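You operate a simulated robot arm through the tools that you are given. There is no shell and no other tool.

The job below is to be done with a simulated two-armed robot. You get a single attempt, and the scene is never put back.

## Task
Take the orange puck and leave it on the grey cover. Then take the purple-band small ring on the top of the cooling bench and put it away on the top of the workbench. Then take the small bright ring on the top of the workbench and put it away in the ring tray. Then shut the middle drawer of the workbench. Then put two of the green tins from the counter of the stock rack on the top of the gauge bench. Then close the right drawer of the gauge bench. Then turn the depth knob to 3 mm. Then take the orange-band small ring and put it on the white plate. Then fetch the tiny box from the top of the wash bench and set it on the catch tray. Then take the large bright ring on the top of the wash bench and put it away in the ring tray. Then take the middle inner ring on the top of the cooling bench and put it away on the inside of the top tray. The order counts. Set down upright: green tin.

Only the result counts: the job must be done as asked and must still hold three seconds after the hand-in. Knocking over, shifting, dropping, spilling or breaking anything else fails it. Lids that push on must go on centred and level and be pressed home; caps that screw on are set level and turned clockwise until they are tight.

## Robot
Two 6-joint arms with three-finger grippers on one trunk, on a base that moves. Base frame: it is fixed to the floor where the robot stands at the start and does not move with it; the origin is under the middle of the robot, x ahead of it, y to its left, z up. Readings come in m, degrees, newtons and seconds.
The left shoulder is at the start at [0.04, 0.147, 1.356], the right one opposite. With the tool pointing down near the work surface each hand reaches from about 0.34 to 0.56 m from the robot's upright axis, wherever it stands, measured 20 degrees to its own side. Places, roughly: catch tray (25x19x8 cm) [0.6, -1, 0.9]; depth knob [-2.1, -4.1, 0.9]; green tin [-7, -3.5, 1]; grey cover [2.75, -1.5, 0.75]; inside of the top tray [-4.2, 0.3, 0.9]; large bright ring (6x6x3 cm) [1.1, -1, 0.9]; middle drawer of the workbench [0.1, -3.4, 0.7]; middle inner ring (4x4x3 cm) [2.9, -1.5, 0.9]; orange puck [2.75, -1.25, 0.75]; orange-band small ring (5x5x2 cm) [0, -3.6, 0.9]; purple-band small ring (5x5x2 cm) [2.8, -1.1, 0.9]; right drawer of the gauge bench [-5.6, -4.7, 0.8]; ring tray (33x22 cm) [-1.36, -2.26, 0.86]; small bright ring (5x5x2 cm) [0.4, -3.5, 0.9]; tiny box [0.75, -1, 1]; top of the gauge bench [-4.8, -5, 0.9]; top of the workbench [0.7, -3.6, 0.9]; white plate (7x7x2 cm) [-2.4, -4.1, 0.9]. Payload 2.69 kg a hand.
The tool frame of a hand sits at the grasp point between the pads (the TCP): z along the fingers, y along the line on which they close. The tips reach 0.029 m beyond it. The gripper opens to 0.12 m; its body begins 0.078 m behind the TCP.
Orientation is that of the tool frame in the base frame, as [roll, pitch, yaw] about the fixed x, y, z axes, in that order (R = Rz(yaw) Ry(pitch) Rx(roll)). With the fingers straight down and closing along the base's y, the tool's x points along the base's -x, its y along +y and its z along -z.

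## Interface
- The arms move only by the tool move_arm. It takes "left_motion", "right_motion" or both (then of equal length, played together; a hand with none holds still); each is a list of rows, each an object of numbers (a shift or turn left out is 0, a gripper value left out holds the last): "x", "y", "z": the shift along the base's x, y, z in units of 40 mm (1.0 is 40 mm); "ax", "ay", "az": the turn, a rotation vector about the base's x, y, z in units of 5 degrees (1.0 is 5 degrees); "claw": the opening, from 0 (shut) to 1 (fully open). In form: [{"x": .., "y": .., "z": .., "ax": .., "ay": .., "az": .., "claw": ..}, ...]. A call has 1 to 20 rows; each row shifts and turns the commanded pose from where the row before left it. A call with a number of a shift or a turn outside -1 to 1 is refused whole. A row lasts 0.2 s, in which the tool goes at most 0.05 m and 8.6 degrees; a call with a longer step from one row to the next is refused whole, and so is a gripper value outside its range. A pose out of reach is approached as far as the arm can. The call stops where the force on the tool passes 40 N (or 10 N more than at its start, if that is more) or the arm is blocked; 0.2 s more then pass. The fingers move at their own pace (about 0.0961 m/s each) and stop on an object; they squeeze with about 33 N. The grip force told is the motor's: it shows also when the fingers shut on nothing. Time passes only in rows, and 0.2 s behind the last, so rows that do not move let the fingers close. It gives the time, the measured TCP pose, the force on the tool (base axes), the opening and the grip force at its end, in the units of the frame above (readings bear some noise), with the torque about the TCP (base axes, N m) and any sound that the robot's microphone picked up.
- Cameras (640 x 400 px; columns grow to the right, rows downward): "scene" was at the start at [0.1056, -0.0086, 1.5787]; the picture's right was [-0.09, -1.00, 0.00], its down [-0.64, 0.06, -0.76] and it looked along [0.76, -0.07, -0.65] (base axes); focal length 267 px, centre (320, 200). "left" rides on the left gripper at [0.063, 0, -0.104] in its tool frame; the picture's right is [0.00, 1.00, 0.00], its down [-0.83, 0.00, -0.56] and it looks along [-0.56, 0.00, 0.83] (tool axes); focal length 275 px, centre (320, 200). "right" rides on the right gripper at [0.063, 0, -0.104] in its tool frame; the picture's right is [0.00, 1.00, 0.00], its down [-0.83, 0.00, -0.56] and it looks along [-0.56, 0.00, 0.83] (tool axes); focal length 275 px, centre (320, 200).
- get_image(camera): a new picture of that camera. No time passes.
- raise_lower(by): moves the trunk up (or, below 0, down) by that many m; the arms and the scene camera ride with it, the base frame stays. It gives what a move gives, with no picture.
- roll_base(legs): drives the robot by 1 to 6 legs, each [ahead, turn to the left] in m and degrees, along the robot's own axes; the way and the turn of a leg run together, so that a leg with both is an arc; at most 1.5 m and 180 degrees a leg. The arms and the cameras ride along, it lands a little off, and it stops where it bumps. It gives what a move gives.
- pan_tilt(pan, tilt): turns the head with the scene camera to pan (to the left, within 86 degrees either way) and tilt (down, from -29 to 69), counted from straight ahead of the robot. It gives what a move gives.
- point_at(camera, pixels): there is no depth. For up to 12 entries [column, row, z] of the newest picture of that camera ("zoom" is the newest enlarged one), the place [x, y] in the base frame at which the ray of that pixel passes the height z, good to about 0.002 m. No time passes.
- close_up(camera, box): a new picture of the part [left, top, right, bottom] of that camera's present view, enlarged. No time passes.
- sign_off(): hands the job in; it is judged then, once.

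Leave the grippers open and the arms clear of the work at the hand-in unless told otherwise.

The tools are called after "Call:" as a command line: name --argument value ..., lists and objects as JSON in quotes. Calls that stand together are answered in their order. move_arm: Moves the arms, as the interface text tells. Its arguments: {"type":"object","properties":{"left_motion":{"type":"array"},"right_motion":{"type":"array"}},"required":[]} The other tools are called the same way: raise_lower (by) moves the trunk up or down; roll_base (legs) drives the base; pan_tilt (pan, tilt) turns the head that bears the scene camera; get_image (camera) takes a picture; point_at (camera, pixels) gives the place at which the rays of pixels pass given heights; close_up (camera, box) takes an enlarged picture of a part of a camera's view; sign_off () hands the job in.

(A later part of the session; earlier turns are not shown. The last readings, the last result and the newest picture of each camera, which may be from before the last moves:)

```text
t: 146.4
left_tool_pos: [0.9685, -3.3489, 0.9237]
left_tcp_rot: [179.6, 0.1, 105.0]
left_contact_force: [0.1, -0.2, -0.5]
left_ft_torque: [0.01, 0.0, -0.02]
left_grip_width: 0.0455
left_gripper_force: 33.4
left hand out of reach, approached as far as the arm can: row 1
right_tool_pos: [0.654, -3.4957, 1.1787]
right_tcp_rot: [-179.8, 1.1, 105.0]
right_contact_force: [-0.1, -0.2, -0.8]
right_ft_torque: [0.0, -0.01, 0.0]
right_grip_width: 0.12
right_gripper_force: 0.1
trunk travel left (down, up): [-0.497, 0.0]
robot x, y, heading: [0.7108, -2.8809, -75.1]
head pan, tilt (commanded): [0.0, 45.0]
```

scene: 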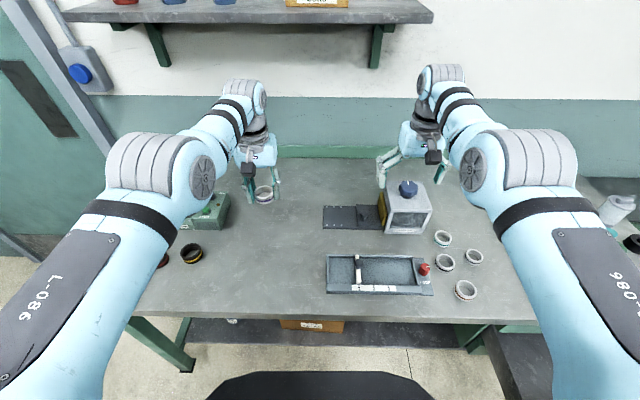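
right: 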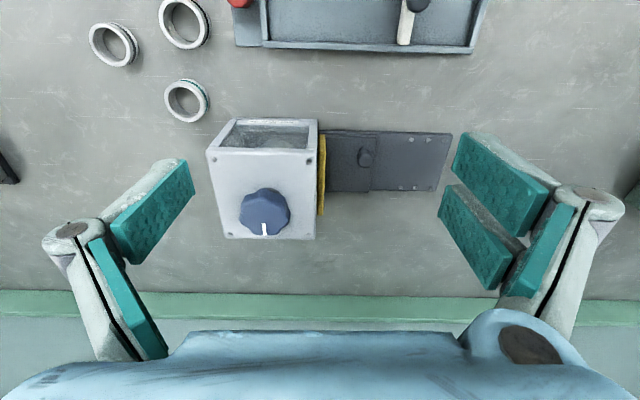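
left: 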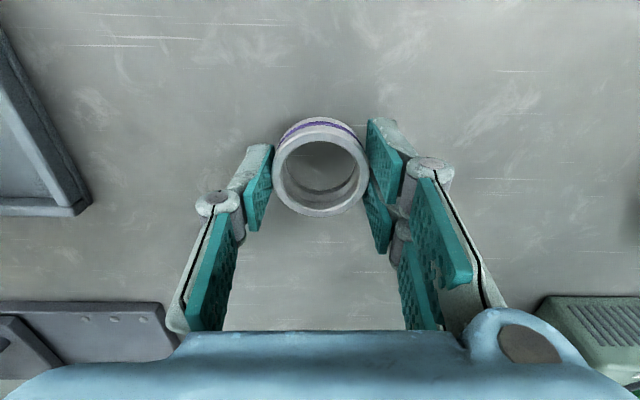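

No contact yet; I use the trunk for the last few millimetres.

Call:
raise_lower --by -0.004

Call:
raise_lower --by -0.003

```text
t: 146.9
left_tool_pos: [0.9683, -3.3505, 0.921]
left_tcp_rot: [179.9, 0.0, 104.9]
left_contact_force: [-0.8, 0.1, -0.6]
left_ft_torque: [0.01, -0.01, 0.05]
left_grip_width: 0.0458
left_gripper_force: 32.8
right_tool_pos: [0.6551, -3.4955, 1.1745]
right_tcp_rot: [-179.9, 1.1, 105.0]
right_contact_force: [-0.5, -0.1, 0.6]
right_ft_torque: [0.0, 0.01, -0.02]
right_grip_width: 0.1199
right_gripper_force: 0.0
trunk travel left (down, up): [-0.493, 0.004]
robot x, y, heading: [0.7059, -2.882, -75.0]
head pan, tilt (commanded): [0.0, 45.0]
```

```text
t: 147.5
left_tool_pos: [0.9689, -3.3497, 0.9172]
left_tcp_rot: [179.9, 0.1, 105.0]
left_contact_force: [-0.2, 0.3, -0.7]
left_ft_torque: [-0.01, 0.02, -0.04]
left_grip_width: 0.0458
left_gripper_force: 33.4
right_tool_pos: [0.6558, -3.4953, 1.1704]
right_tcp_rot: [180.0, 1.1, 105.0]
right_contact_force: [-0.1, 0.8, -0.8]
right_ft_torque: [0.01, -0.03, 0.03]
right_grip_width: 0.1199
right_gripper_force: 0.0
trunk travel left (down, up): [-0.49, 0.007]
robot x, y, heading: [0.7064, -2.8813, -75.0]
head pan, tilt (commanded): [0.0, 45.0]
```

Still free; continue lowering 3 mm at a time.

Call:
raise_lower --by -0.003

Call:
raise_lower --by -0.003

Call:
get_image --camera "left"

```text
t: 148.0
left_tool_pos: [0.9676, -3.3506, 0.9156]
left_tcp_rot: [180.0, 0.3, 105.0]
left_contact_force: [0.6, 0.1, -0.3]
left_ft_torque: [0.01, 0.0, 0.0]
left_grip_width: 0.0454
left_gripper_force: 33.1
right_tool_pos: [0.6545, -3.4963, 1.1675]
right_tcp_rot: [-180.0, 1.0, 105.0]
right_contact_force: [0.3, 0.0, 0.3]
right_ft_torque: [-0.02, -0.02, -0.01]
right_grip_width: 0.1201
right_gripper_force: 0.1
trunk travel left (down, up): [-0.487, 0.01]
robot x, y, heading: [0.7022, -2.8814, -75.0]
head pan, tilt (commanded): [0.0, 45.0]
```

```text
t: 148.5
left_tool_pos: [0.968, -3.3499, 0.9115]
left_tcp_rot: [179.9, 0.1, 105.0]
left_contact_force: [-0.6, 0.4, -1.0]
left_ft_torque: [0.03, -0.03, -0.01]
left_grip_width: 0.0455
left_gripper_force: 33.2
right_tool_pos: [0.6554, -3.4949, 1.1648]
right_tcp_rot: [-179.9, 1.2, 105.0]
right_contact_force: [0.3, -0.5, 1.0]
right_ft_torque: [0.01, 0.0, -0.02]
right_grip_width: 0.1199
right_gripper_force: 0.0
trunk travel left (down, up): [-0.484, 0.013]
robot x, y, heading: [0.7099, -2.8792, -74.8]
head pan, tilt (commanded): [0.0, 45.0]
```

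```text
taken
```

left: 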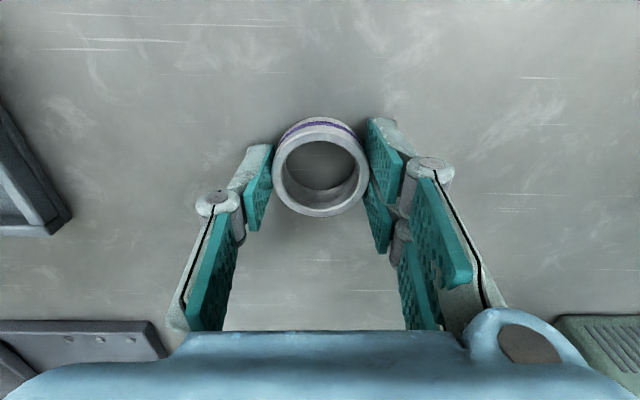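

Still no force. Lower a few more millimetres.

Call:
raise_lower --by -0.004

Call:
raise_lower --by -0.004

```text
t: 149.0
left_tool_pos: [0.9681, -3.3501, 0.91]
left_tcp_rot: [179.8, 0.2, 105.0]
left_contact_force: [1.3, 1.3, 14.6]
left_ft_torque: [-0.02, 0.25, 0.04]
left_grip_width: 0.0456
left_gripper_force: 33.2
right_tool_pos: [0.654, -3.4934, 1.1633]
right_tcp_rot: [-179.9, 1.2, 105.0]
right_contact_force: [0.2, -0.4, 0.2]
right_ft_torque: [0.02, -0.02, 0.0]
right_grip_width: 0.1197
right_gripper_force: 0.0
trunk travel left (down, up): [-0.48, 0.017]
robot x, y, heading: [0.7023, -2.8854, -74.8]
head pan, tilt (commanded): [0.0, 45.0]
```

```text
t: 149.8
left_tool_pos: [0.9688, -3.3504, 0.9081]
left_tcp_rot: [179.8, 0.5, 105.0]
left_contact_force: [-1.9, 6.4, 13.7]
left_ft_torque: [0.3, 0.28, -0.01]
left_grip_width: 0.0457
left_gripper_force: 33.2
right_tool_pos: [0.6527, -3.4924, 1.1604]
right_tcp_rot: [-180.0, 1.3, 105.0]
right_contact_force: [-0.1, 0.2, 0.2]
right_ft_torque: [0.0, -0.02, 0.01]
right_grip_width: 0.1198
right_gripper_force: 0.1
trunk travel left (down, up): [-0.476, 0.021]
robot x, y, heading: [0.7019, -2.8816, -74.8]
head pan, tilt (commanded): [0.0, 45.0]
stopped: the force on the tool passed its limit at 41 N (the readings are from after the stop); the commanded pose is now the measured one
```

Contact: bench top is z≈0.875. I raise the trunk 2 mm, open the left gripper, and rise.

Call:
raise_lower --by 0.003

Call:
move_arm --left_motion '[{"claw": 0.65}, {"claw": 0.65}, {"claw": 0.65}]'

Call:
raise_lower --by 0.018

Call:
move_arm --left_motion '[{"z": 0.7}, {"z": 1, "claw": 1}, {"z": 1}, {"z": 1, "x": 0.05, "y": -0.2}, {"z": 1, "x": 0.05, "y": -0.2}]'

Call:
get_image --camera "left"

Call:
get_image --camera "scene"

```text
t: 150.3
left_tool_pos: [0.9693, -3.352, 0.9079]
left_tcp_rot: [179.8, 0.5, 105.0]
left_contact_force: [-0.4, -1.2, -1.8]
left_ft_torque: [0.0, 0.01, 0.0]
left_grip_width: 0.0458
left_gripper_force: 32.9
right_tool_pos: [0.6559, -3.4968, 1.1603]
right_tcp_rot: [-179.9, 1.2, 105.0]
right_contact_force: [0.1, -0.3, 0.4]
right_ft_torque: [0.03, 0.01, 0.01]
right_grip_width: 0.12
right_gripper_force: 0.0
trunk travel left (down, up): [-0.479, 0.018]
robot x, y, heading: [0.7083, -2.8847, -74.9]
head pan, tilt (commanded): [0.0, 45.0]
```

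```text
t: 151.1
left_tool_pos: [0.9689, -3.3515, 0.9088]
left_tcp_rot: [179.8, 0.3, 105.0]
left_contact_force: [0.5, -0.2, 0.1]
left_ft_torque: [-0.02, -0.03, -0.04]
left_grip_width: 0.0779
left_gripper_force: 0.1
right_tool_pos: [0.6542, -3.4958, 1.1613]
right_tcp_rot: [-179.9, 1.1, 105.0]
right_contact_force: [0.4, -0.2, -0.3]
right_ft_torque: [0.02, 0.01, 0.0]
right_grip_width: 0.1201
right_gripper_force: 0.1
trunk travel left (down, up): [-0.479, 0.018]
robot x, y, heading: [0.7061, -2.888, -75.0]
head pan, tilt (commanded): [0.0, 45.0]
```

```text
t: 151.7
left_tool_pos: [0.9683, -3.3512, 0.9276]
left_tcp_rot: [179.8, 0.5, 105.0]
left_contact_force: [-0.9, 0.1, -0.5]
left_ft_torque: [-0.02, 0.02, -0.02]
left_grip_width: 0.0782
left_gripper_force: 0.1
right_tool_pos: [0.6546, -3.4945, 1.1792]
right_tcp_rot: [-179.9, 1.2, 105.0]
right_contact_force: [-0.5, -0.2, 0.6]
right_ft_torque: [0.0, 0.0, 0.02]
right_grip_width: 0.1197
right_gripper_force: 0.1
trunk travel left (down, up): [-0.497, 0.0]
robot x, y, heading: [0.7049, -2.8824, -74.8]
head pan, tilt (commanded): [0.0, 45.0]
```

```text
t: 152.9
left_tool_pos: [0.9755, -3.3987, 1.1036]
left_tcp_rot: [179.7, 0.4, 105.1]
left_contact_force: [0.1, -0.3, 0.1]
left_ft_torque: [0.02, 0.02, -0.01]
left_grip_width: 0.1199
left_gripper_force: 0.1
left hand out of reach, approached as far as the arm can: row 1, 2, 3, 5
right_tool_pos: [0.6533, -3.4948, 1.1784]
right_tcp_rot: [-179.9, 1.1, 105.0]
right_contact_force: [0.0, -0.3, -0.4]
right_ft_torque: [0.0, 0.0, 0.0]
right_grip_width: 0.1198
right_gripper_force: 0.1
trunk travel left (down, up): [-0.497, 0.0]
robot x, y, heading: [0.705, -2.8842, -75.0]
head pan, tilt (commanded): [0.0, 45.0]
```

```text
taken
```

left: 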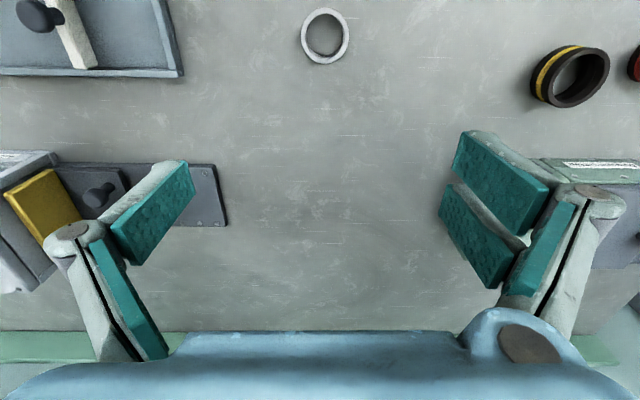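

```text
taken
```

scene: 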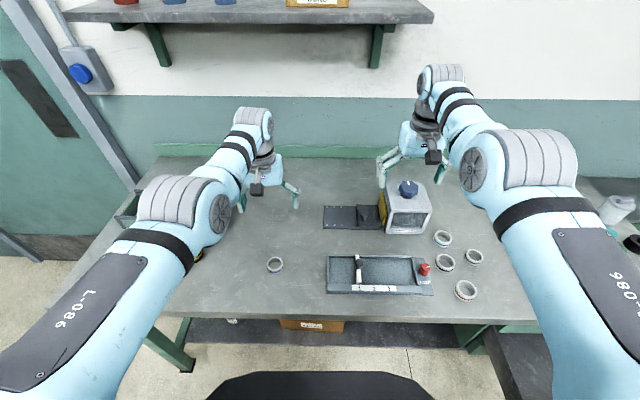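

Purple ring placed upright at (0.968,−3.35). Next the small bright ring: I look at the four rings at the right of the tray.

Call:
point_at --camera "scene" --pixels '[[442, 239, 0.89], [445, 262, 0.89], [475, 257, 0.89], [466, 290, 0.89]]'

Call:
close_up --camera "scene" --box '[400, 220, 520, 310]'

Call:
get_image --camera "right"

Call:
close_up --camera "right" --box '[40, 0, 260, 140]'

```text
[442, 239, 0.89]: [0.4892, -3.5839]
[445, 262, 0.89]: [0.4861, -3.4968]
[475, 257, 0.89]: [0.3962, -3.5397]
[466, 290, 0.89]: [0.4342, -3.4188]
```

```text
4.44 times, centred on (460, 265) of scene
```

zoom: 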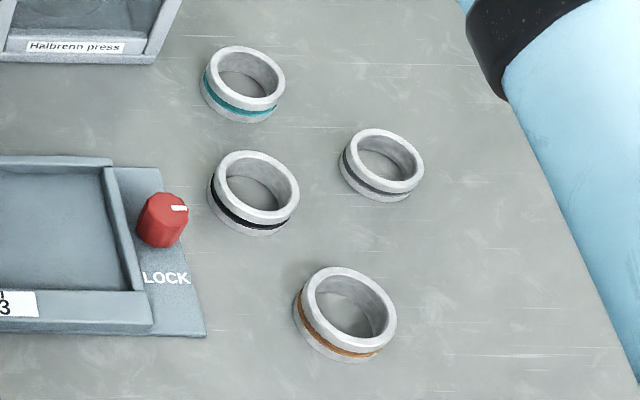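

```text
taken
```

right: 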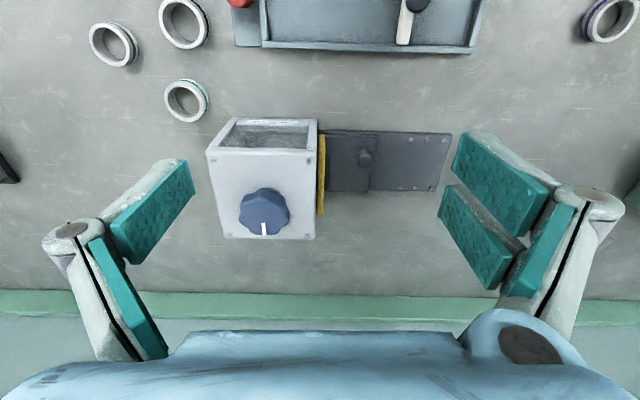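

```text
2.86 times, centred on (150, 70) of right
```

zoom: 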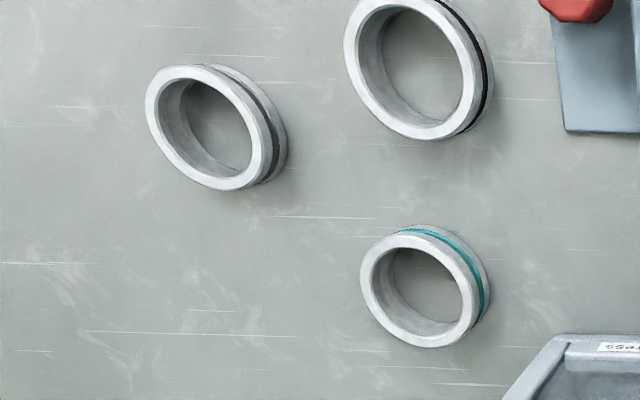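

I calibrate ring sizes against the purple ring (known 46 mm) with another close-up.

Call:
close_up --camera "scene" --box '[215, 220, 335, 310]'

Call:
pan_tilt --pan -40 --tilt 45

Call:
get_image --camera "scene"

```text
4.44 times, centred on (275, 265) of scene
```

zoom: 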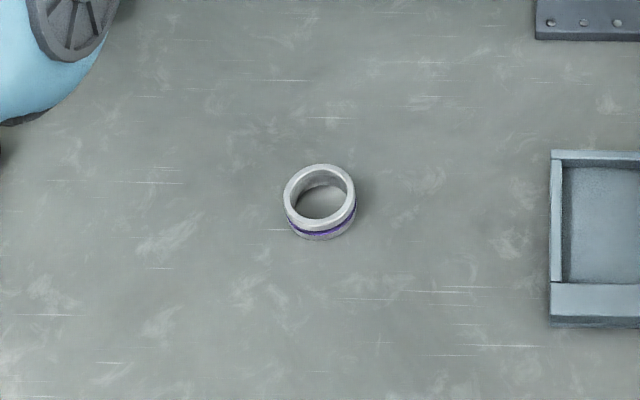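

```text
t: 154.0
left_tool_pos: [0.9774, -3.398, 1.1039]
left_tcp_rot: [179.8, 0.3, 105.0]
left_contact_force: [0.4, 0.8, -0.2]
left_ft_torque: [0.02, -0.01, 0.01]
left_grip_width: 0.12
left_gripper_force: 0.1
right_tool_pos: [0.6555, -3.4956, 1.1779]
right_tcp_rot: [-179.8, 1.1, 105.0]
right_contact_force: [1.0, -0.3, 0.4]
right_ft_torque: [-0.03, 0.01, 0.0]
right_grip_width: 0.1199
right_gripper_force: 0.1
trunk travel left (down, up): [-0.497, 0.0]
robot x, y, heading: [0.7051, -2.8818, -74.8]
head pan, tilt (commanded): [-40.0, 45.0]
```

```text
taken
```

scene: 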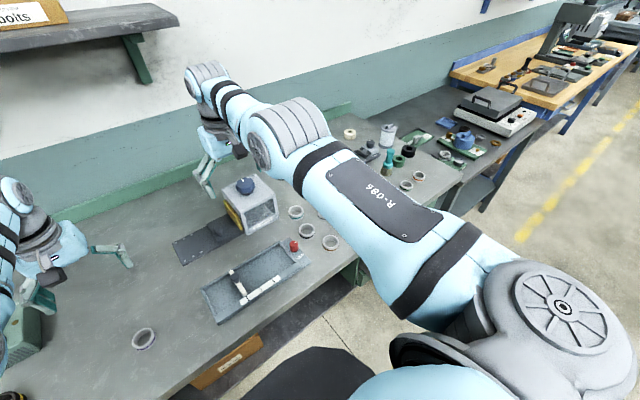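

I need to know where the open drawer is before moving right. I look further right.

Call:
pan_tilt --pan -70 --tilt 40

Call:
get_image --camera "scene"

```text
t: 154.9
left_tool_pos: [0.9761, -3.3982, 1.1037]
left_tcp_rot: [179.8, 0.4, 105.0]
left_contact_force: [0.2, -0.7, -0.1]
left_ft_torque: [0.03, -0.01, 0.03]
left_grip_width: 0.12
left_gripper_force: 0.2
right_tool_pos: [0.6547, -3.4959, 1.179]
right_tcp_rot: [-179.9, 1.1, 104.9]
right_contact_force: [0.6, -0.3, 0.3]
right_ft_torque: [0.01, 0.0, -0.03]
right_grip_width: 0.1199
right_gripper_force: 0.0
trunk travel left (down, up): [-0.497, 0.0]
robot x, y, heading: [0.7083, -2.8819, -75.0]
head pan, tilt (commanded): [-70.0, 40.0]
```

```text
taken
```

scene: 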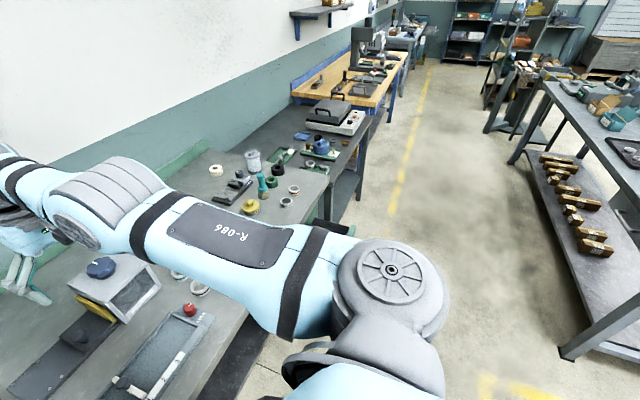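

The arm hides the drawer. I back up 0.4 m and look again.

Call:
roll_base --legs '[[-0.4, 0]]'

Call:
pan_tilt --pan -45 --tilt 50

Call:
get_image --camera "scene"

```text
t: 157.5
left_tool_pos: [0.8697, -3.0125, 1.1014]
left_tcp_rot: [179.8, 0.3, 104.5]
left_contact_force: [-0.4, 0.3, 0.0]
left_ft_torque: [0.02, 0.0, 0.01]
left_grip_width: 0.1199
left_gripper_force: 0.1
right_tool_pos: [0.546, -3.1051, 1.176]
right_tcp_rot: [-179.8, 0.9, 104.4]
right_contact_force: [0.6, -0.4, -0.9]
right_ft_torque: [0.06, 0.02, -0.05]
right_grip_width: 0.1199
right_gripper_force: 0.1
trunk travel left (down, up): [-0.497, 0.0]
robot x, y, heading: [0.6044, -2.492, -75.3]
head pan, tilt (commanded): [-70.0, 40.0]
```

```text
t: 158.4
left_tool_pos: [0.8689, -3.009, 1.1035]
left_tcp_rot: [179.8, 0.4, 104.5]
left_contact_force: [0.1, 0.2, 0.5]
left_ft_torque: [-0.02, 0.01, 0.0]
left_grip_width: 0.1197
left_gripper_force: 0.0
right_tool_pos: [0.5462, -3.1045, 1.1783]
right_tcp_rot: [-179.9, 1.1, 104.6]
right_contact_force: [-0.1, 0.9, 0.2]
right_ft_torque: [-0.01, 0.03, -0.03]
right_grip_width: 0.12
right_gripper_force: 0.1
trunk travel left (down, up): [-0.497, 0.0]
robot x, y, heading: [0.6004, -2.4879, -75.5]
head pan, tilt (commanded): [-45.0, 50.0]
```

```text
taken
```

scene: 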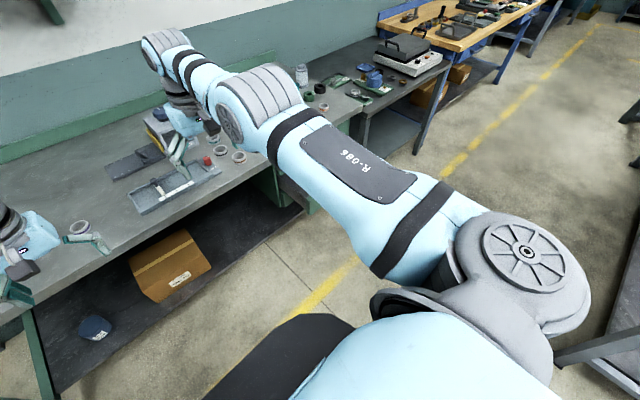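

The arm still hides it. I turn the base right by 30° so the drawer comes between the arms.

Call:
roll_base --legs '[[0, -35]]'

Call:
pan_tilt --pan 0 --tilt 40

Call:
get_image --camera "scene"

```text
t: 160.5
left_tool_pos: [0.5181, -3.0663, 1.1036]
left_tcp_rot: [179.8, 0.4, 68.7]
left_contact_force: [0.2, 0.2, -0.8]
left_ft_torque: [0.01, 0.02, -0.02]
left_grip_width: 0.12
left_gripper_force: 0.1
right_tool_pos: [0.2003, -2.9566, 1.1785]
right_tcp_rot: [-179.8, 1.1, 68.7]
right_contact_force: [0.2, -0.4, -0.4]
right_ft_torque: [-0.02, 0.02, -0.01]
right_grip_width: 0.12
right_gripper_force: 0.1
trunk travel left (down, up): [-0.497, 0.0]
robot x, y, heading: [0.6015, -2.4942, -111.1]
head pan, tilt (commanded): [-45.0, 50.0]
```

```text
t: 161.6
left_tool_pos: [0.5155, -3.0665, 1.1039]
left_tcp_rot: [179.9, 0.4, 68.8]
left_contact_force: [-0.5, -0.1, -0.2]
left_ft_torque: [0.0, -0.04, 0.01]
left_grip_width: 0.1199
left_gripper_force: 0.0
right_tool_pos: [0.1991, -2.9555, 1.1782]
right_tcp_rot: [-179.9, 1.2, 68.8]
right_contact_force: [-0.2, -0.4, -0.2]
right_ft_torque: [0.02, 0.03, 0.0]
right_grip_width: 0.12
right_gripper_force: 0.0
trunk travel left (down, up): [-0.497, 0.0]
robot x, y, heading: [0.6034, -2.4936, -111.1]
head pan, tilt (commanded): [0.0, 40.0]
```

```text
taken
```

scene: 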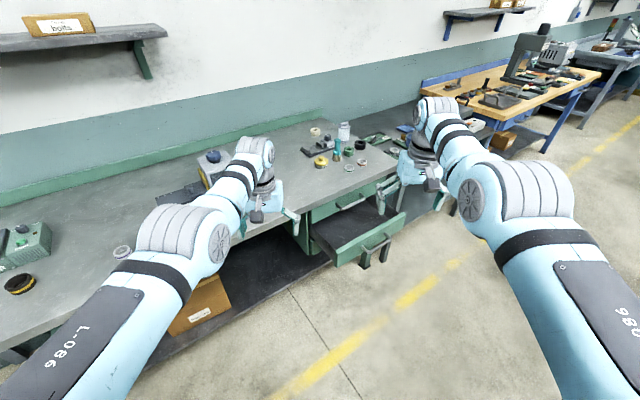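

The open drawer is at (355,235). I zoom in to measure its front.

Call:
close_up --camera "scene" --box '[270, 110, 450, 280]'

```text
2.35 times, centred on (360, 195) of scene
```

zoom: 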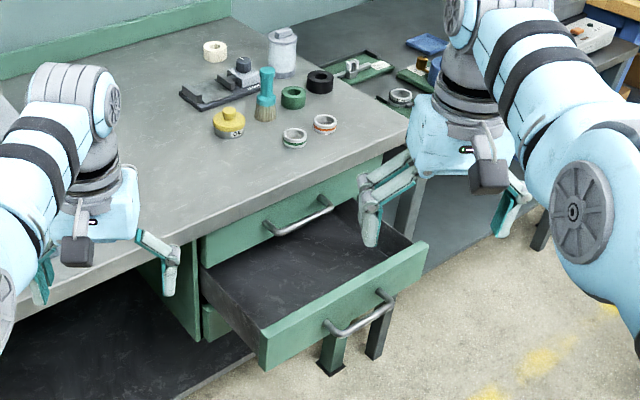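

I measure the drawer front's top corners, its handle, and the bench corner with the zoom picture.

Call:
point_at --camera "zoom" --pixels '[[258, 330, 0.74], [427, 243, 0.74], [263, 370, 0.66], [425, 280, 0.66], [365, 322, 0.7], [330, 328, 0.7], [388, 296, 0.7], [400, 148, 0.875], [205, 233, 0.86], [325, 124, 0.885], [294, 138, 0.885]]'

```text
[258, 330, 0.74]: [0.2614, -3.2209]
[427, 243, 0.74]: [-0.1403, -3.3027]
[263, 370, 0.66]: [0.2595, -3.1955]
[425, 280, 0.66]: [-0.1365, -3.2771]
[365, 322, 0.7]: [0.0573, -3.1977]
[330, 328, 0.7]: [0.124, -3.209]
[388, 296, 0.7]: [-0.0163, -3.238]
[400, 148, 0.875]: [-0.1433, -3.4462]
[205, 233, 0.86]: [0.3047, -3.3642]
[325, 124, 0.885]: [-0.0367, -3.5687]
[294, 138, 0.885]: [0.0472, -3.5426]
```

The drawer front spans (0.26,−3.21) to (−0.14,−3.29). The orange-band ring is at (−0.037,−3.569). I raise the left hand a little and drive to a stand at about (0.45,−2.98), heading −75°, for the right hand.

Call:
move_arm --left_motion '[{"z": 0.7}, {"z": 0.6}]'

Call:
roll_base --legs '[[0, 3.7], [0.5, 0], [0, 32.4]]'

Call:
get_image --camera "right"

Call:
get_image --camera "scene"

```text
t: 162.2
left_tool_pos: [0.5146, -3.0669, 1.1543]
left_tcp_rot: [179.8, 0.5, 68.8]
left_contact_force: [0.5, 0.8, 0.1]
left_ft_torque: [-0.01, -0.01, -0.02]
left_grip_width: 0.12
left_gripper_force: 0.1
right_tool_pos: [0.199, -2.9542, 1.179]
right_tcp_rot: [-179.9, 1.2, 68.8]
right_contact_force: [0.2, 1.1, -0.4]
right_ft_torque: [0.0, 0.01, 0.02]
right_grip_width: 0.12
right_gripper_force: 0.2
trunk travel left (down, up): [-0.497, 0.0]
robot x, y, heading: [0.6049, -2.4882, -111.1]
head pan, tilt (commanded): [0.0, 40.0]
```

```text
t: 167.1
left_tool_pos: [0.7173, -3.4866, 1.1546]
left_tcp_rot: [179.8, 0.3, 104.6]
left_contact_force: [0.1, 0.3, -0.4]
left_ft_torque: [0.02, 0.0, 0.03]
left_grip_width: 0.1203
left_gripper_force: 0.2
right_tool_pos: [0.3976, -3.5805, 1.1776]
right_tcp_rot: [-180.0, 1.0, 104.6]
right_contact_force: [-0.2, 0.4, -0.1]
right_ft_torque: [0.05, -0.05, -0.02]
right_grip_width: 0.1203
right_gripper_force: 0.1
trunk travel left (down, up): [-0.497, 0.0]
robot x, y, heading: [0.4532, -2.9664, -75.5]
head pan, tilt (commanded): [0.0, 40.0]
```

```text
taken
```

right: 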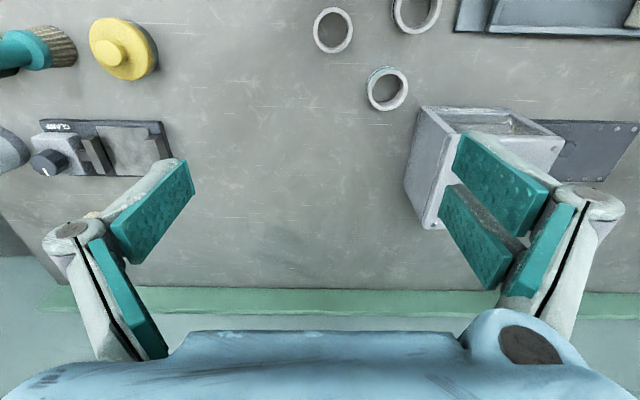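

```text
taken
```

scene: 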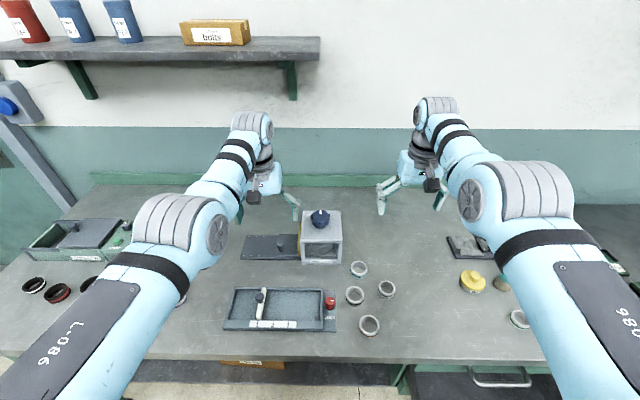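

Rings are in view: scene (358,268), (354,295), (387,289), (369,325). I zoom to measure each size and inspect bands.

Call:
close_up --camera "scene" --box '[330, 250, 420, 345]'

Call:
close_up --camera "right" --box '[280, 0, 460, 120]'

```text
4.21 times, centred on (375, 298) of scene
```

zoom: 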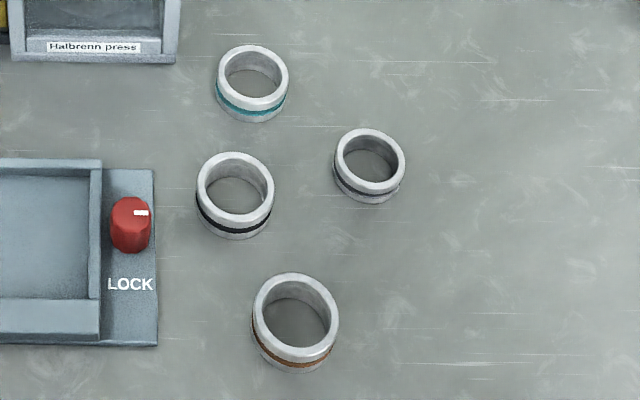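

```text
3.33 times, centred on (370, 60) of right
```

zoom: 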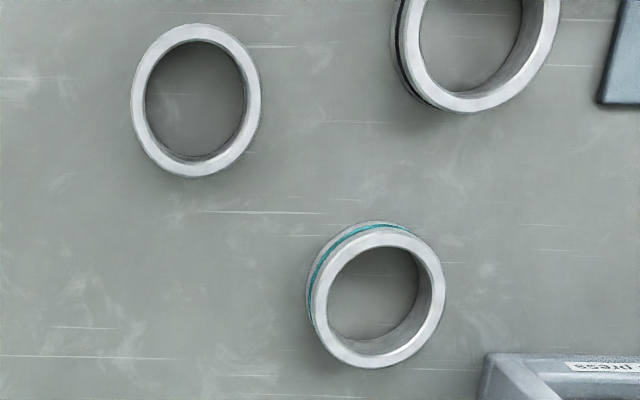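

I measure the ring widths in this close-up.

Call:
point_at --camera "zoom" --pixels '[[131, 102, 0.895], [261, 102, 0.895], [196, 24, 0.895], [196, 178, 0.895], [311, 300, 0.895], [445, 290, 0.895], [392, 40, 0.895], [560, 20, 0.895], [196, 101, 0.895]]'

```text
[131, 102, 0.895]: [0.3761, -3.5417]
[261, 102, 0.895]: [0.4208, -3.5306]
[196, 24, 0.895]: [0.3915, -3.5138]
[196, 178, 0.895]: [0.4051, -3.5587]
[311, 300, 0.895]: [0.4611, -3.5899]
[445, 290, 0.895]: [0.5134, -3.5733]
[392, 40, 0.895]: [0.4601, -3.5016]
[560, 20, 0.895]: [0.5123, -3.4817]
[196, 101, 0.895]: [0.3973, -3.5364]
```

The plain-groove ring at (0.398,−3.536) measures 46 mm: that's the small bright ring. I'll approach with the gripper only partly open (0.56) to avoid the black-band neighbour. I shift the left hand further left as well.

Call:
move_arm --left_motion '[{"x": 0.6, "y": 0.16}, {"x": 0.6, "y": 0.16}, {"x": 0.6, "y": 0.16}, {"x": 0.6, "y": 0.16}, {}, {}]' --right_motion '[{"z": -0.9, "claw": 0.56}, {"z": -0.9}, {"y": 0.37, "z": -0.7}, {"y": 0.37, "z": -0.6}, {"y": 0.37, "z": -0.5}, {}]'

Call:
get_image --camera "right"

```text
t: 168.5
left_tool_pos: [0.8132, -3.4605, 1.1523]
left_tcp_rot: [179.8, 0.4, 104.7]
left_contact_force: [-0.3, -0.3, -0.1]
left_ft_torque: [0.0, 0.0, -0.02]
left_grip_width: 0.1201
left_gripper_force: 0.1
right_tool_pos: [0.4049, -3.5633, 1.0296]
right_tcp_rot: [-179.9, 1.1, 104.6]
right_contact_force: [-0.4, -0.4, 0.1]
right_ft_torque: [0.02, -0.02, 0.02]
right_grip_width: 0.0673
right_gripper_force: 0.0
right hand out of reach, approached as far as the arm can: row 3, 4, 5
trunk travel left (down, up): [-0.497, 0.0]
robot x, y, heading: [0.4528, -2.9688, -75.5]
head pan, tilt (commanded): [0.0, 40.0]
```

```text
taken
```

right: 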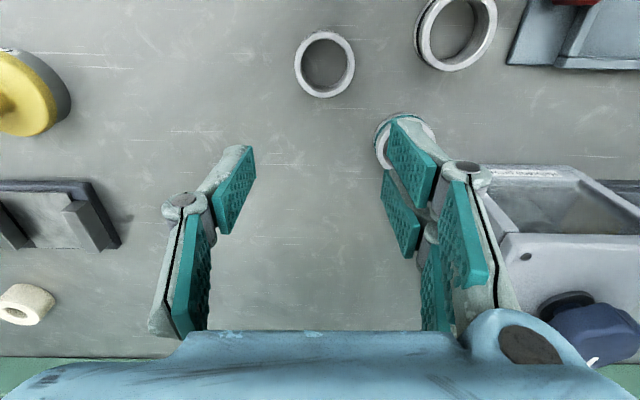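

The arm can't come back further here, so I back the base 27 mm.

Call:
roll_base --legs '[[-0.027, 0]]'

Call:
get_image --camera "right"

Call:
point_at --camera "right" --pixels '[[325, 80, 0.895]]'

```text
t: 169.3
left_tool_pos: [0.8083, -3.4399, 1.1493]
left_tcp_rot: [179.7, 0.1, 104.6]
left_contact_force: [-0.2, -0.3, -1.2]
left_ft_torque: [0.09, -0.03, 0.03]
left_grip_width: 0.1201
left_gripper_force: 0.0
right_tool_pos: [0.3983, -3.5412, 1.0262]
right_tcp_rot: [-179.9, 0.7, 104.6]
right_contact_force: [-0.2, -0.2, -0.5]
right_ft_torque: [0.07, -0.01, 0.0]
right_grip_width: 0.0674
right_gripper_force: 0.1
trunk travel left (down, up): [-0.497, 0.0]
robot x, y, heading: [0.4478, -2.9407, -75.4]
head pan, tilt (commanded): [0.0, 40.0]
```

```text
taken
```

right: 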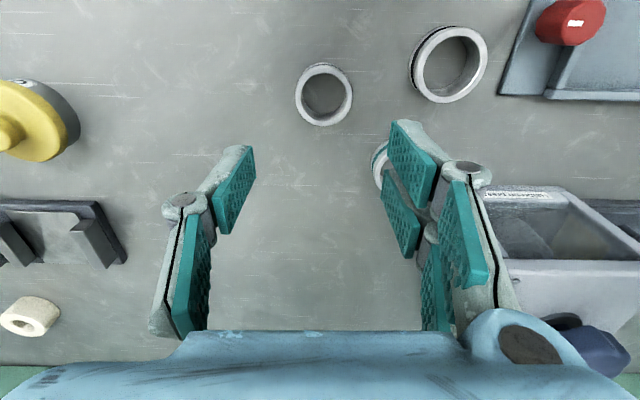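

```text
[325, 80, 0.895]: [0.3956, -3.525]
```

TCP (0.398,−3.541) is over the ring. I lower the trunk 0.09 and check.

Call:
raise_lower --by -0.09

Call:
get_image --camera "right"

Call:
get_image --camera "left"

```text
t: 170.6
left_tool_pos: [0.8069, -3.4347, 1.063]
left_tcp_rot: [179.7, 0.4, 104.6]
left_contact_force: [0.2, 0.2, 1.0]
left_ft_torque: [0.01, 0.01, 0.01]
left_grip_width: 0.1201
left_gripper_force: 0.1
right_tool_pos: [0.3976, -3.5387, 0.9401]
right_tcp_rot: [-179.9, 1.1, 104.5]
right_contact_force: [0.6, -0.1, -0.5]
right_ft_torque: [-0.01, 0.02, 0.02]
right_grip_width: 0.0672
right_gripper_force: 0.1
trunk travel left (down, up): [-0.407, 0.09]
robot x, y, heading: [0.4441, -2.9428, -75.1]
head pan, tilt (commanded): [0.0, 40.0]
```

```text
taken
```

right: 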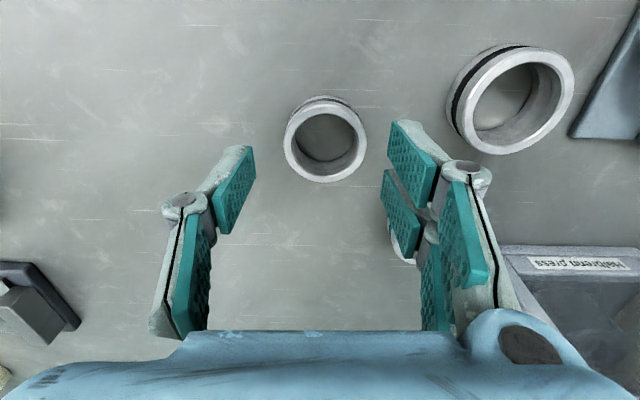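

```text
taken
```

left: 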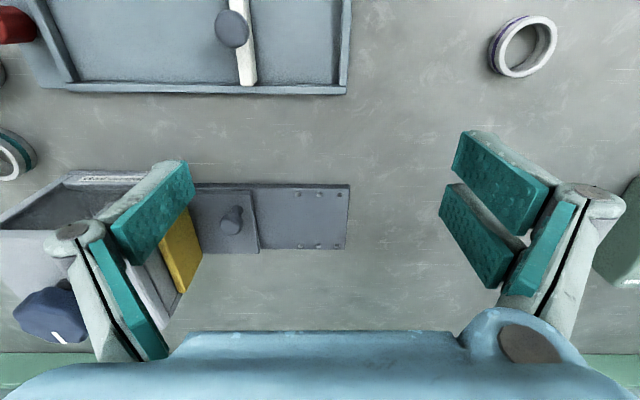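

The left fingers might come near the press block. I check the block's edges before lowering more.

Call:
point_at --camera "left" --pixels '[[70, 175, 0.98], [175, 185, 0.9], [200, 260, 0.9], [160, 320, 0.98], [50, 310, 1.0], [345, 250, 0.885]]'

```text
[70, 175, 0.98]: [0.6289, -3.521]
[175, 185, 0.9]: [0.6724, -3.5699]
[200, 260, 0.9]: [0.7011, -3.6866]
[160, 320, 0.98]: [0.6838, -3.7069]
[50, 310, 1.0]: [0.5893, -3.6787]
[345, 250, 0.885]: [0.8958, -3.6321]
```

Clear. I lower 29 mm more and close on the ring.

Call:
raise_lower --by -0.029

Call:
move_arm --right_motion '[{"claw": 0.2}, {"claw": 0.2}, {"claw": 0.2}, {"claw": 0.2}]'

Call:
get_image --camera "right"

```text
t: 171.3
left_tool_pos: [0.8072, -3.4345, 1.0341]
left_tcp_rot: [179.9, 0.4, 104.5]
left_contact_force: [0.4, 0.8, 0.0]
left_ft_torque: [0.01, -0.01, 0.0]
left_grip_width: 0.1198
left_gripper_force: 0.1
right_tool_pos: [0.3984, -3.5379, 0.9105]
right_tcp_rot: [-179.9, 1.0, 104.6]
right_contact_force: [-0.4, -0.9, -0.8]
right_ft_torque: [0.0, -0.01, 0.0]
right_grip_width: 0.0674
right_gripper_force: 0.1
trunk travel left (down, up): [-0.378, 0.119]
robot x, y, heading: [0.4449, -2.9403, -75.3]
head pan, tilt (commanded): [0.0, 40.0]
```

```text
t: 172.3
left_tool_pos: [0.8054, -3.4342, 1.0337]
left_tcp_rot: [179.7, 0.5, 104.6]
left_contact_force: [0.0, 0.3, -0.5]
left_ft_torque: [0.01, 0.0, -0.04]
left_grip_width: 0.1201
left_gripper_force: 0.2
right_tool_pos: [0.3964, -3.5378, 0.9122]
right_tcp_rot: [-179.9, 1.1, 104.7]
right_contact_force: [-0.8, 1.3, 3.7]
right_ft_torque: [0.11, -0.01, -0.02]
right_grip_width: 0.0458
right_gripper_force: 32.4
trunk travel left (down, up): [-0.378, 0.119]
robot x, y, heading: [0.4435, -2.9443, -75.3]
head pan, tilt (commanded): [0.0, 40.0]
```

```text
taken
```

right: 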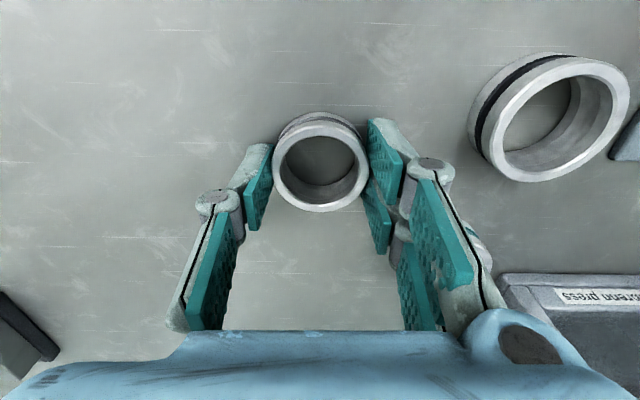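

Small bright ring gripped. I raise the trunk and hand, then back away from the bench.

Call:
raise_lower --by 0.119

Call:
move_arm --right_motion '[{"z": 0.9, "x": 0.02, "y": -0.1}, {"z": 0.9, "x": 0.02, "y": -0.1}, {"z": 0.9, "x": 0.02, "y": -0.1}]'

Call:
roll_base --legs '[[-0.42, 0]]'

Call:
get_image --camera "scene"

Call:
get_image --camera "right"

```text
t: 173.8
left_tool_pos: [0.8066, -3.4344, 1.1541]
left_tcp_rot: [179.8, 0.5, 104.6]
left_contact_force: [0.2, 0.2, -0.6]
left_ft_torque: [-0.03, 0.03, -0.04]
left_grip_width: 0.1201
left_gripper_force: 0.0
right_tool_pos: [0.3959, -3.5376, 1.0294]
right_tcp_rot: [-179.8, 0.9, 104.6]
right_contact_force: [0.1, -0.7, -1.4]
right_ft_torque: [0.03, 0.0, 0.01]
right_grip_width: 0.0459
right_gripper_force: 32.7
trunk travel left (down, up): [-0.497, 0.0]
robot x, y, heading: [0.4455, -2.9432, -75.1]
head pan, tilt (commanded): [0.0, 40.0]
```

```text
t: 174.6
left_tool_pos: [0.8067, -3.4351, 1.1537]
left_tcp_rot: [179.8, 0.4, 104.6]
left_contact_force: [0.0, 0.8, -0.5]
left_ft_torque: [0.02, -0.03, 0.04]
left_grip_width: 0.1201
left_gripper_force: 0.1
right_tool_pos: [0.4004, -3.5508, 1.1384]
right_tcp_rot: [-179.9, 1.0, 104.6]
right_contact_force: [-0.2, -1.0, -0.9]
right_ft_torque: [0.02, -0.02, 0.0]
right_grip_width: 0.0459
right_gripper_force: 32.7
trunk travel left (down, up): [-0.497, 0.0]
robot x, y, heading: [0.4458, -2.9396, -75.0]
head pan, tilt (commanded): [0.0, 40.0]
```

```text
t: 177.2
left_tool_pos: [0.7014, -3.0354, 1.1514]
left_tcp_rot: [179.8, 0.3, 104.6]
left_contact_force: [0.6, 0.1, -0.1]
left_ft_torque: [0.04, 0.01, -0.01]
left_grip_width: 0.12
left_gripper_force: 0.0
right_tool_pos: [0.2943, -3.151, 1.1364]
right_tcp_rot: [-179.9, 1.0, 104.5]
right_contact_force: [-0.6, -1.1, -0.7]
right_ft_torque: [0.01, 0.0, 0.04]
right_grip_width: 0.0455
right_gripper_force: 33.0
trunk travel left (down, up): [-0.497, 0.0]
robot x, y, heading: [0.3392, -2.5377, -75.5]
head pan, tilt (commanded): [0.0, 40.0]
```

```text
taken
```

scene: 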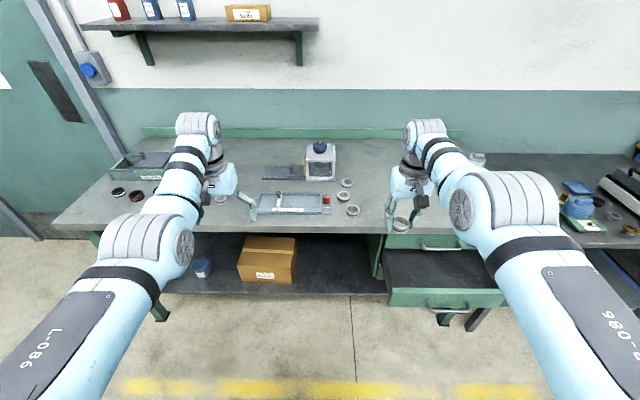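

```text
taken
```

right: 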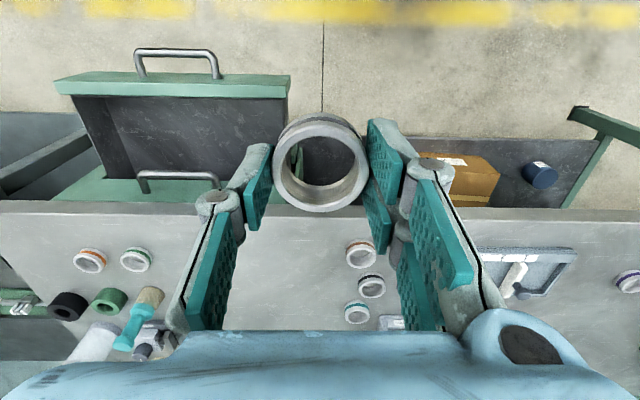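

I turn right 90° and drive west along the aisle 1.2 m, then look at the table on my right.

Call:
roll_base --legs '[[0, -89.7], [1.2, 0]]'

Call:
pan_tilt --pan -70 --tilt 30

Call:
get_image --camera "scene"

```text
t: 187.1
left_tool_pos: [-1.3207, -3.2375, 1.1522]
left_tcp_rot: [179.8, 0.6, 15.6]
left_contact_force: [0.4, -0.1, -0.3]
left_ft_torque: [0.01, 0.0, 0.02]
left_grip_width: 0.1199
left_gripper_force: 0.1
right_tool_pos: [-1.4438, -2.8331, 1.139]
right_tcp_rot: [-180.0, 1.0, 15.7]
right_contact_force: [0.0, -0.1, -0.3]
right_ft_torque: [0.01, 0.02, 0.0]
right_grip_width: 0.0452
right_gripper_force: 33.1
trunk travel left (down, up): [-0.497, 0.0]
robot x, y, heading: [-0.8359, -2.8675, -164.0]
head pan, tilt (commanded): [0.0, 40.0]
```

```text
t: 188.6
left_tool_pos: [-1.3198, -3.2389, 1.1529]
left_tcp_rot: [179.9, 0.5, 15.7]
left_contact_force: [-0.7, 0.0, 0.9]
left_ft_torque: [-0.01, -0.05, 0.03]
left_grip_width: 0.1201
left_gripper_force: 0.0
right_tool_pos: [-1.4432, -2.8327, 1.1388]
right_tcp_rot: [-179.9, 1.0, 15.8]
right_contact_force: [0.3, -0.1, -0.8]
right_ft_torque: [0.0, 0.01, 0.04]
right_grip_width: 0.0454
right_gripper_force: 32.9
trunk travel left (down, up): [-0.497, 0.0]
robot x, y, heading: [-0.8318, -2.8702, -164.4]
head pan, tilt (commanded): [-70.0, 30.0]
```

```text
taken
```

scene: 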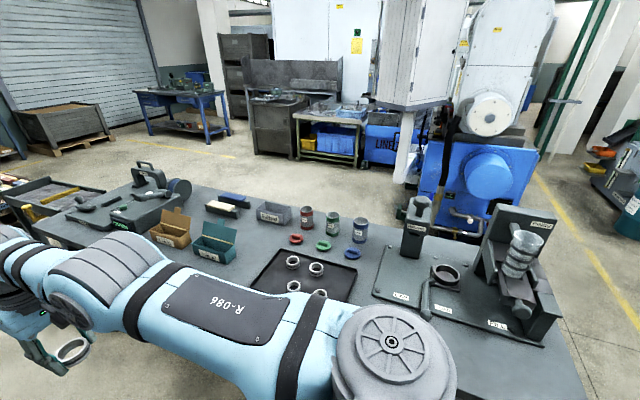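

The ring tray is the dark tray at (305,285) near the table's south side. I drive to a point ~0.65 m south of it and face north (105°).

Call:
roll_base --legs '[[0, -6.7], [0.525, 0], [0, -83.9]]'

Call:
pan_tilt --pan 0 --tilt 45

Call:
get_image --camera "scene"

Call:
get_image --camera "right"

```text
t: 195.7
left_tool_pos: [-1.7196, -2.4616, 1.1519]
left_tcp_rot: [179.8, 0.4, -74.7]
left_contact_force: [0.5, -0.5, -0.3]
left_ft_torque: [-0.01, 0.03, 0.0]
left_grip_width: 0.1201
left_gripper_force: 0.0
right_tool_pos: [-1.3147, -2.341, 1.1385]
right_tcp_rot: [-179.9, 1.0, -74.6]
right_contact_force: [-0.5, -0.5, -0.7]
right_ft_torque: [0.0, 0.01, 0.03]
right_grip_width: 0.0456
right_gripper_force: 32.4
trunk travel left (down, up): [-0.497, 0.0]
robot x, y, heading: [-1.3534, -2.948, 105.3]
head pan, tilt (commanded): [-70.0, 30.0]
```

```text
t: 197.2
left_tool_pos: [-1.7186, -2.4616, 1.1538]
left_tcp_rot: [179.8, 0.3, -74.7]
left_contact_force: [-0.2, 0.1, -0.4]
left_ft_torque: [-0.01, 0.0, -0.01]
left_grip_width: 0.1203
left_gripper_force: 0.0
right_tool_pos: [-1.3132, -2.3408, 1.1397]
right_tcp_rot: [180.0, 1.1, -74.8]
right_contact_force: [-0.1, 0.7, -0.8]
right_ft_torque: [-0.01, 0.05, -0.04]
right_grip_width: 0.0455
right_gripper_force: 32.7
trunk travel left (down, up): [-0.497, 0.0]
robot x, y, heading: [-1.3542, -2.9513, 105.4]
head pan, tilt (commanded): [0.0, 45.0]
```

```text
taken
```

scene: 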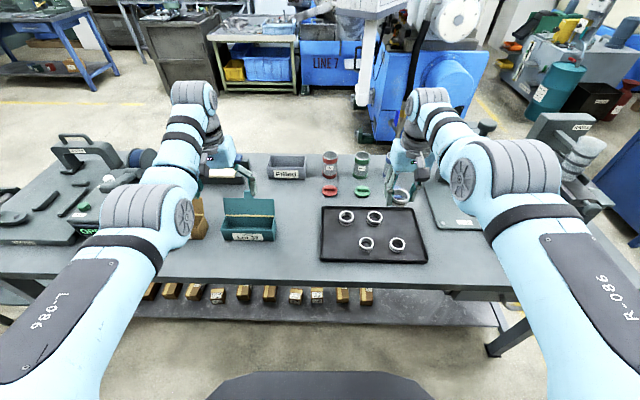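

```text
taken
```

right: 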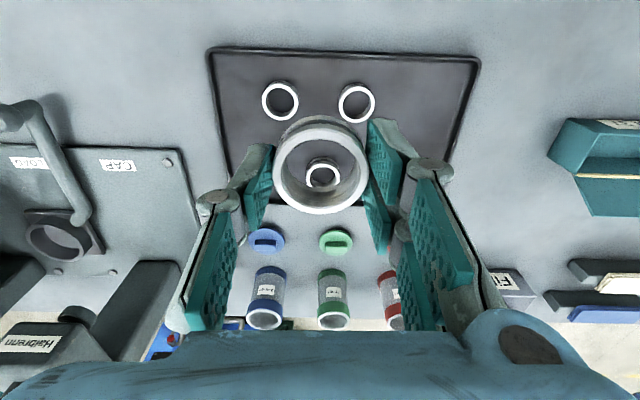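

I triangulate a tray ring: scene (366,243) ↔ right cam (357,103); scene (398,244) ↔ (280,102).

Call:
point_at --camera "scene" --pixels '[[366, 243, 0.84], [366, 243, 0.88], [366, 243, 0.92], [398, 244, 0.88], [375, 216, 0.88], [346, 217, 0.88], [320, 262, 0.87], [428, 263, 0.87], [322, 206, 0.87], [411, 207, 0.87], [250, 280, 0.86]]'

Call:
point_at --camera "right" --pixels '[[357, 103, 0.84], [357, 103, 0.88], [357, 103, 0.92], [280, 102, 0.88], [323, 175, 0.88], [208, 50, 0.87], [480, 60, 0.87]]'

```text
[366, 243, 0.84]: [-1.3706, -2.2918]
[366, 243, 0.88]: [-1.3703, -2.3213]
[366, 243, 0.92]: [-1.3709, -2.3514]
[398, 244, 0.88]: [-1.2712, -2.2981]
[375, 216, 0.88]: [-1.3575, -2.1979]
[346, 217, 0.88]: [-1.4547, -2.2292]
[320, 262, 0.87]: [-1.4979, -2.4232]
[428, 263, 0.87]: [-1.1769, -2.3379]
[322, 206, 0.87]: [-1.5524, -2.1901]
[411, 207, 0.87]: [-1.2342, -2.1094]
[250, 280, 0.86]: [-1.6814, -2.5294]
```

```text
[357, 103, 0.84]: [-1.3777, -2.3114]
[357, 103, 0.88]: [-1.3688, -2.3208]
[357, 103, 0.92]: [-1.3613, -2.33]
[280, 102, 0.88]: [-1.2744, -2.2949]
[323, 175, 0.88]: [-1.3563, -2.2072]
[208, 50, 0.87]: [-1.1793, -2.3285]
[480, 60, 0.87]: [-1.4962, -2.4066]
```

Tray rings are around z≈0.88; tray corners found. I'll put the small ring at the tray's free right-far area (−1.257,−2.203), with fingers turned 90° so they pass between the other rings and the rim. First reposition the base.

Call:
roll_base --legs '[[0, -31.8], [0.194, 0], [0, 31.8]]'

Call:
get_image --camera "right"

```text
t: 201.8
left_tool_pos: [-1.6726, -2.2846, 1.1526]
left_tcp_rot: [179.8, 0.4, -73.8]
left_contact_force: [0.5, 0.1, -0.3]
left_ft_torque: [-0.01, -0.02, 0.03]
left_grip_width: 0.1203
left_gripper_force: 0.0
right_tool_pos: [-1.2706, -2.1568, 1.1392]
right_tcp_rot: [-179.9, 1.0, -73.8]
right_contact_force: [-0.5, -0.3, -1.0]
right_ft_torque: [-0.04, 0.01, -0.01]
right_grip_width: 0.0457
right_gripper_force: 32.8
trunk travel left (down, up): [-0.497, 0.0]
robot x, y, heading: [-1.3003, -2.768, 106.3]
head pan, tilt (commanded): [0.0, 45.0]
```

```text
taken
```

right: 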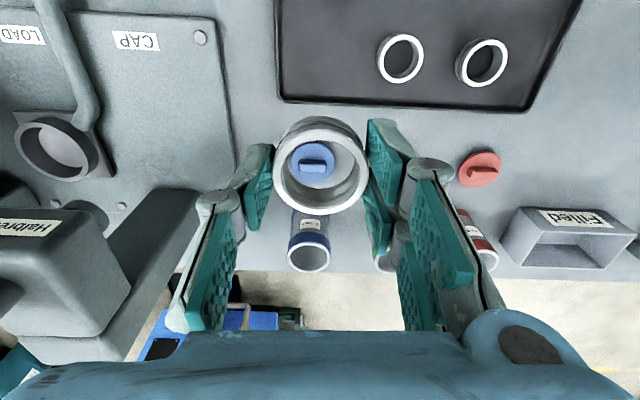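

Now I re-measure the tray's far right corner and neighbours from this view.

Call:
point_at --camera "right" --pixels '[[279, 102, 0.872], [278, 30, 0.872], [540, 105, 0.872], [400, 60, 0.885], [481, 64, 0.885], [130, 300, 1.0], [190, 200, 0.9], [215, 140, 0.88], [290, 165, 0.87]]'

Call:
pan_tilt --pan -15 --tilt 55

Call:
get_image --camera "scene"

```text
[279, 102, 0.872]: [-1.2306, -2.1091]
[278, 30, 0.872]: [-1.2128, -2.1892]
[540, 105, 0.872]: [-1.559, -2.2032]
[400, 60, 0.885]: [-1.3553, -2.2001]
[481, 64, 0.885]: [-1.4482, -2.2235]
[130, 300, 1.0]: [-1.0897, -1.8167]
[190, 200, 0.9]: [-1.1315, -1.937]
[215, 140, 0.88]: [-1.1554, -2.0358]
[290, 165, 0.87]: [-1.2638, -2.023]
```

```text
t: 202.6
left_tool_pos: [-1.6735, -2.285, 1.1535]
left_tcp_rot: [179.8, 0.3, -73.9]
left_contact_force: [-0.2, 0.9, 0.1]
left_ft_torque: [0.02, 0.02, 0.0]
left_grip_width: 0.12
left_gripper_force: 0.2
right_tool_pos: [-1.2703, -2.1585, 1.1381]
right_tcp_rot: [180.0, 0.9, -73.8]
right_contact_force: [0.6, 0.9, -0.9]
right_ft_torque: [0.01, -0.01, 0.01]
right_grip_width: 0.0456
right_gripper_force: 32.9
trunk travel left (down, up): [-0.497, 0.0]
robot x, y, heading: [-1.3005, -2.7676, 106.2]
head pan, tilt (commanded): [-15.0, 55.0]
```

```text
taken
```

scene: 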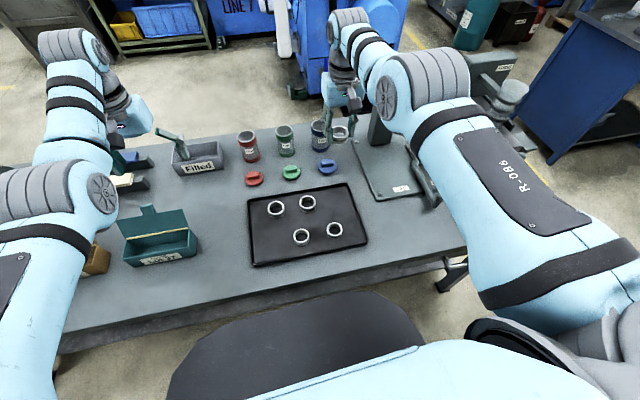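

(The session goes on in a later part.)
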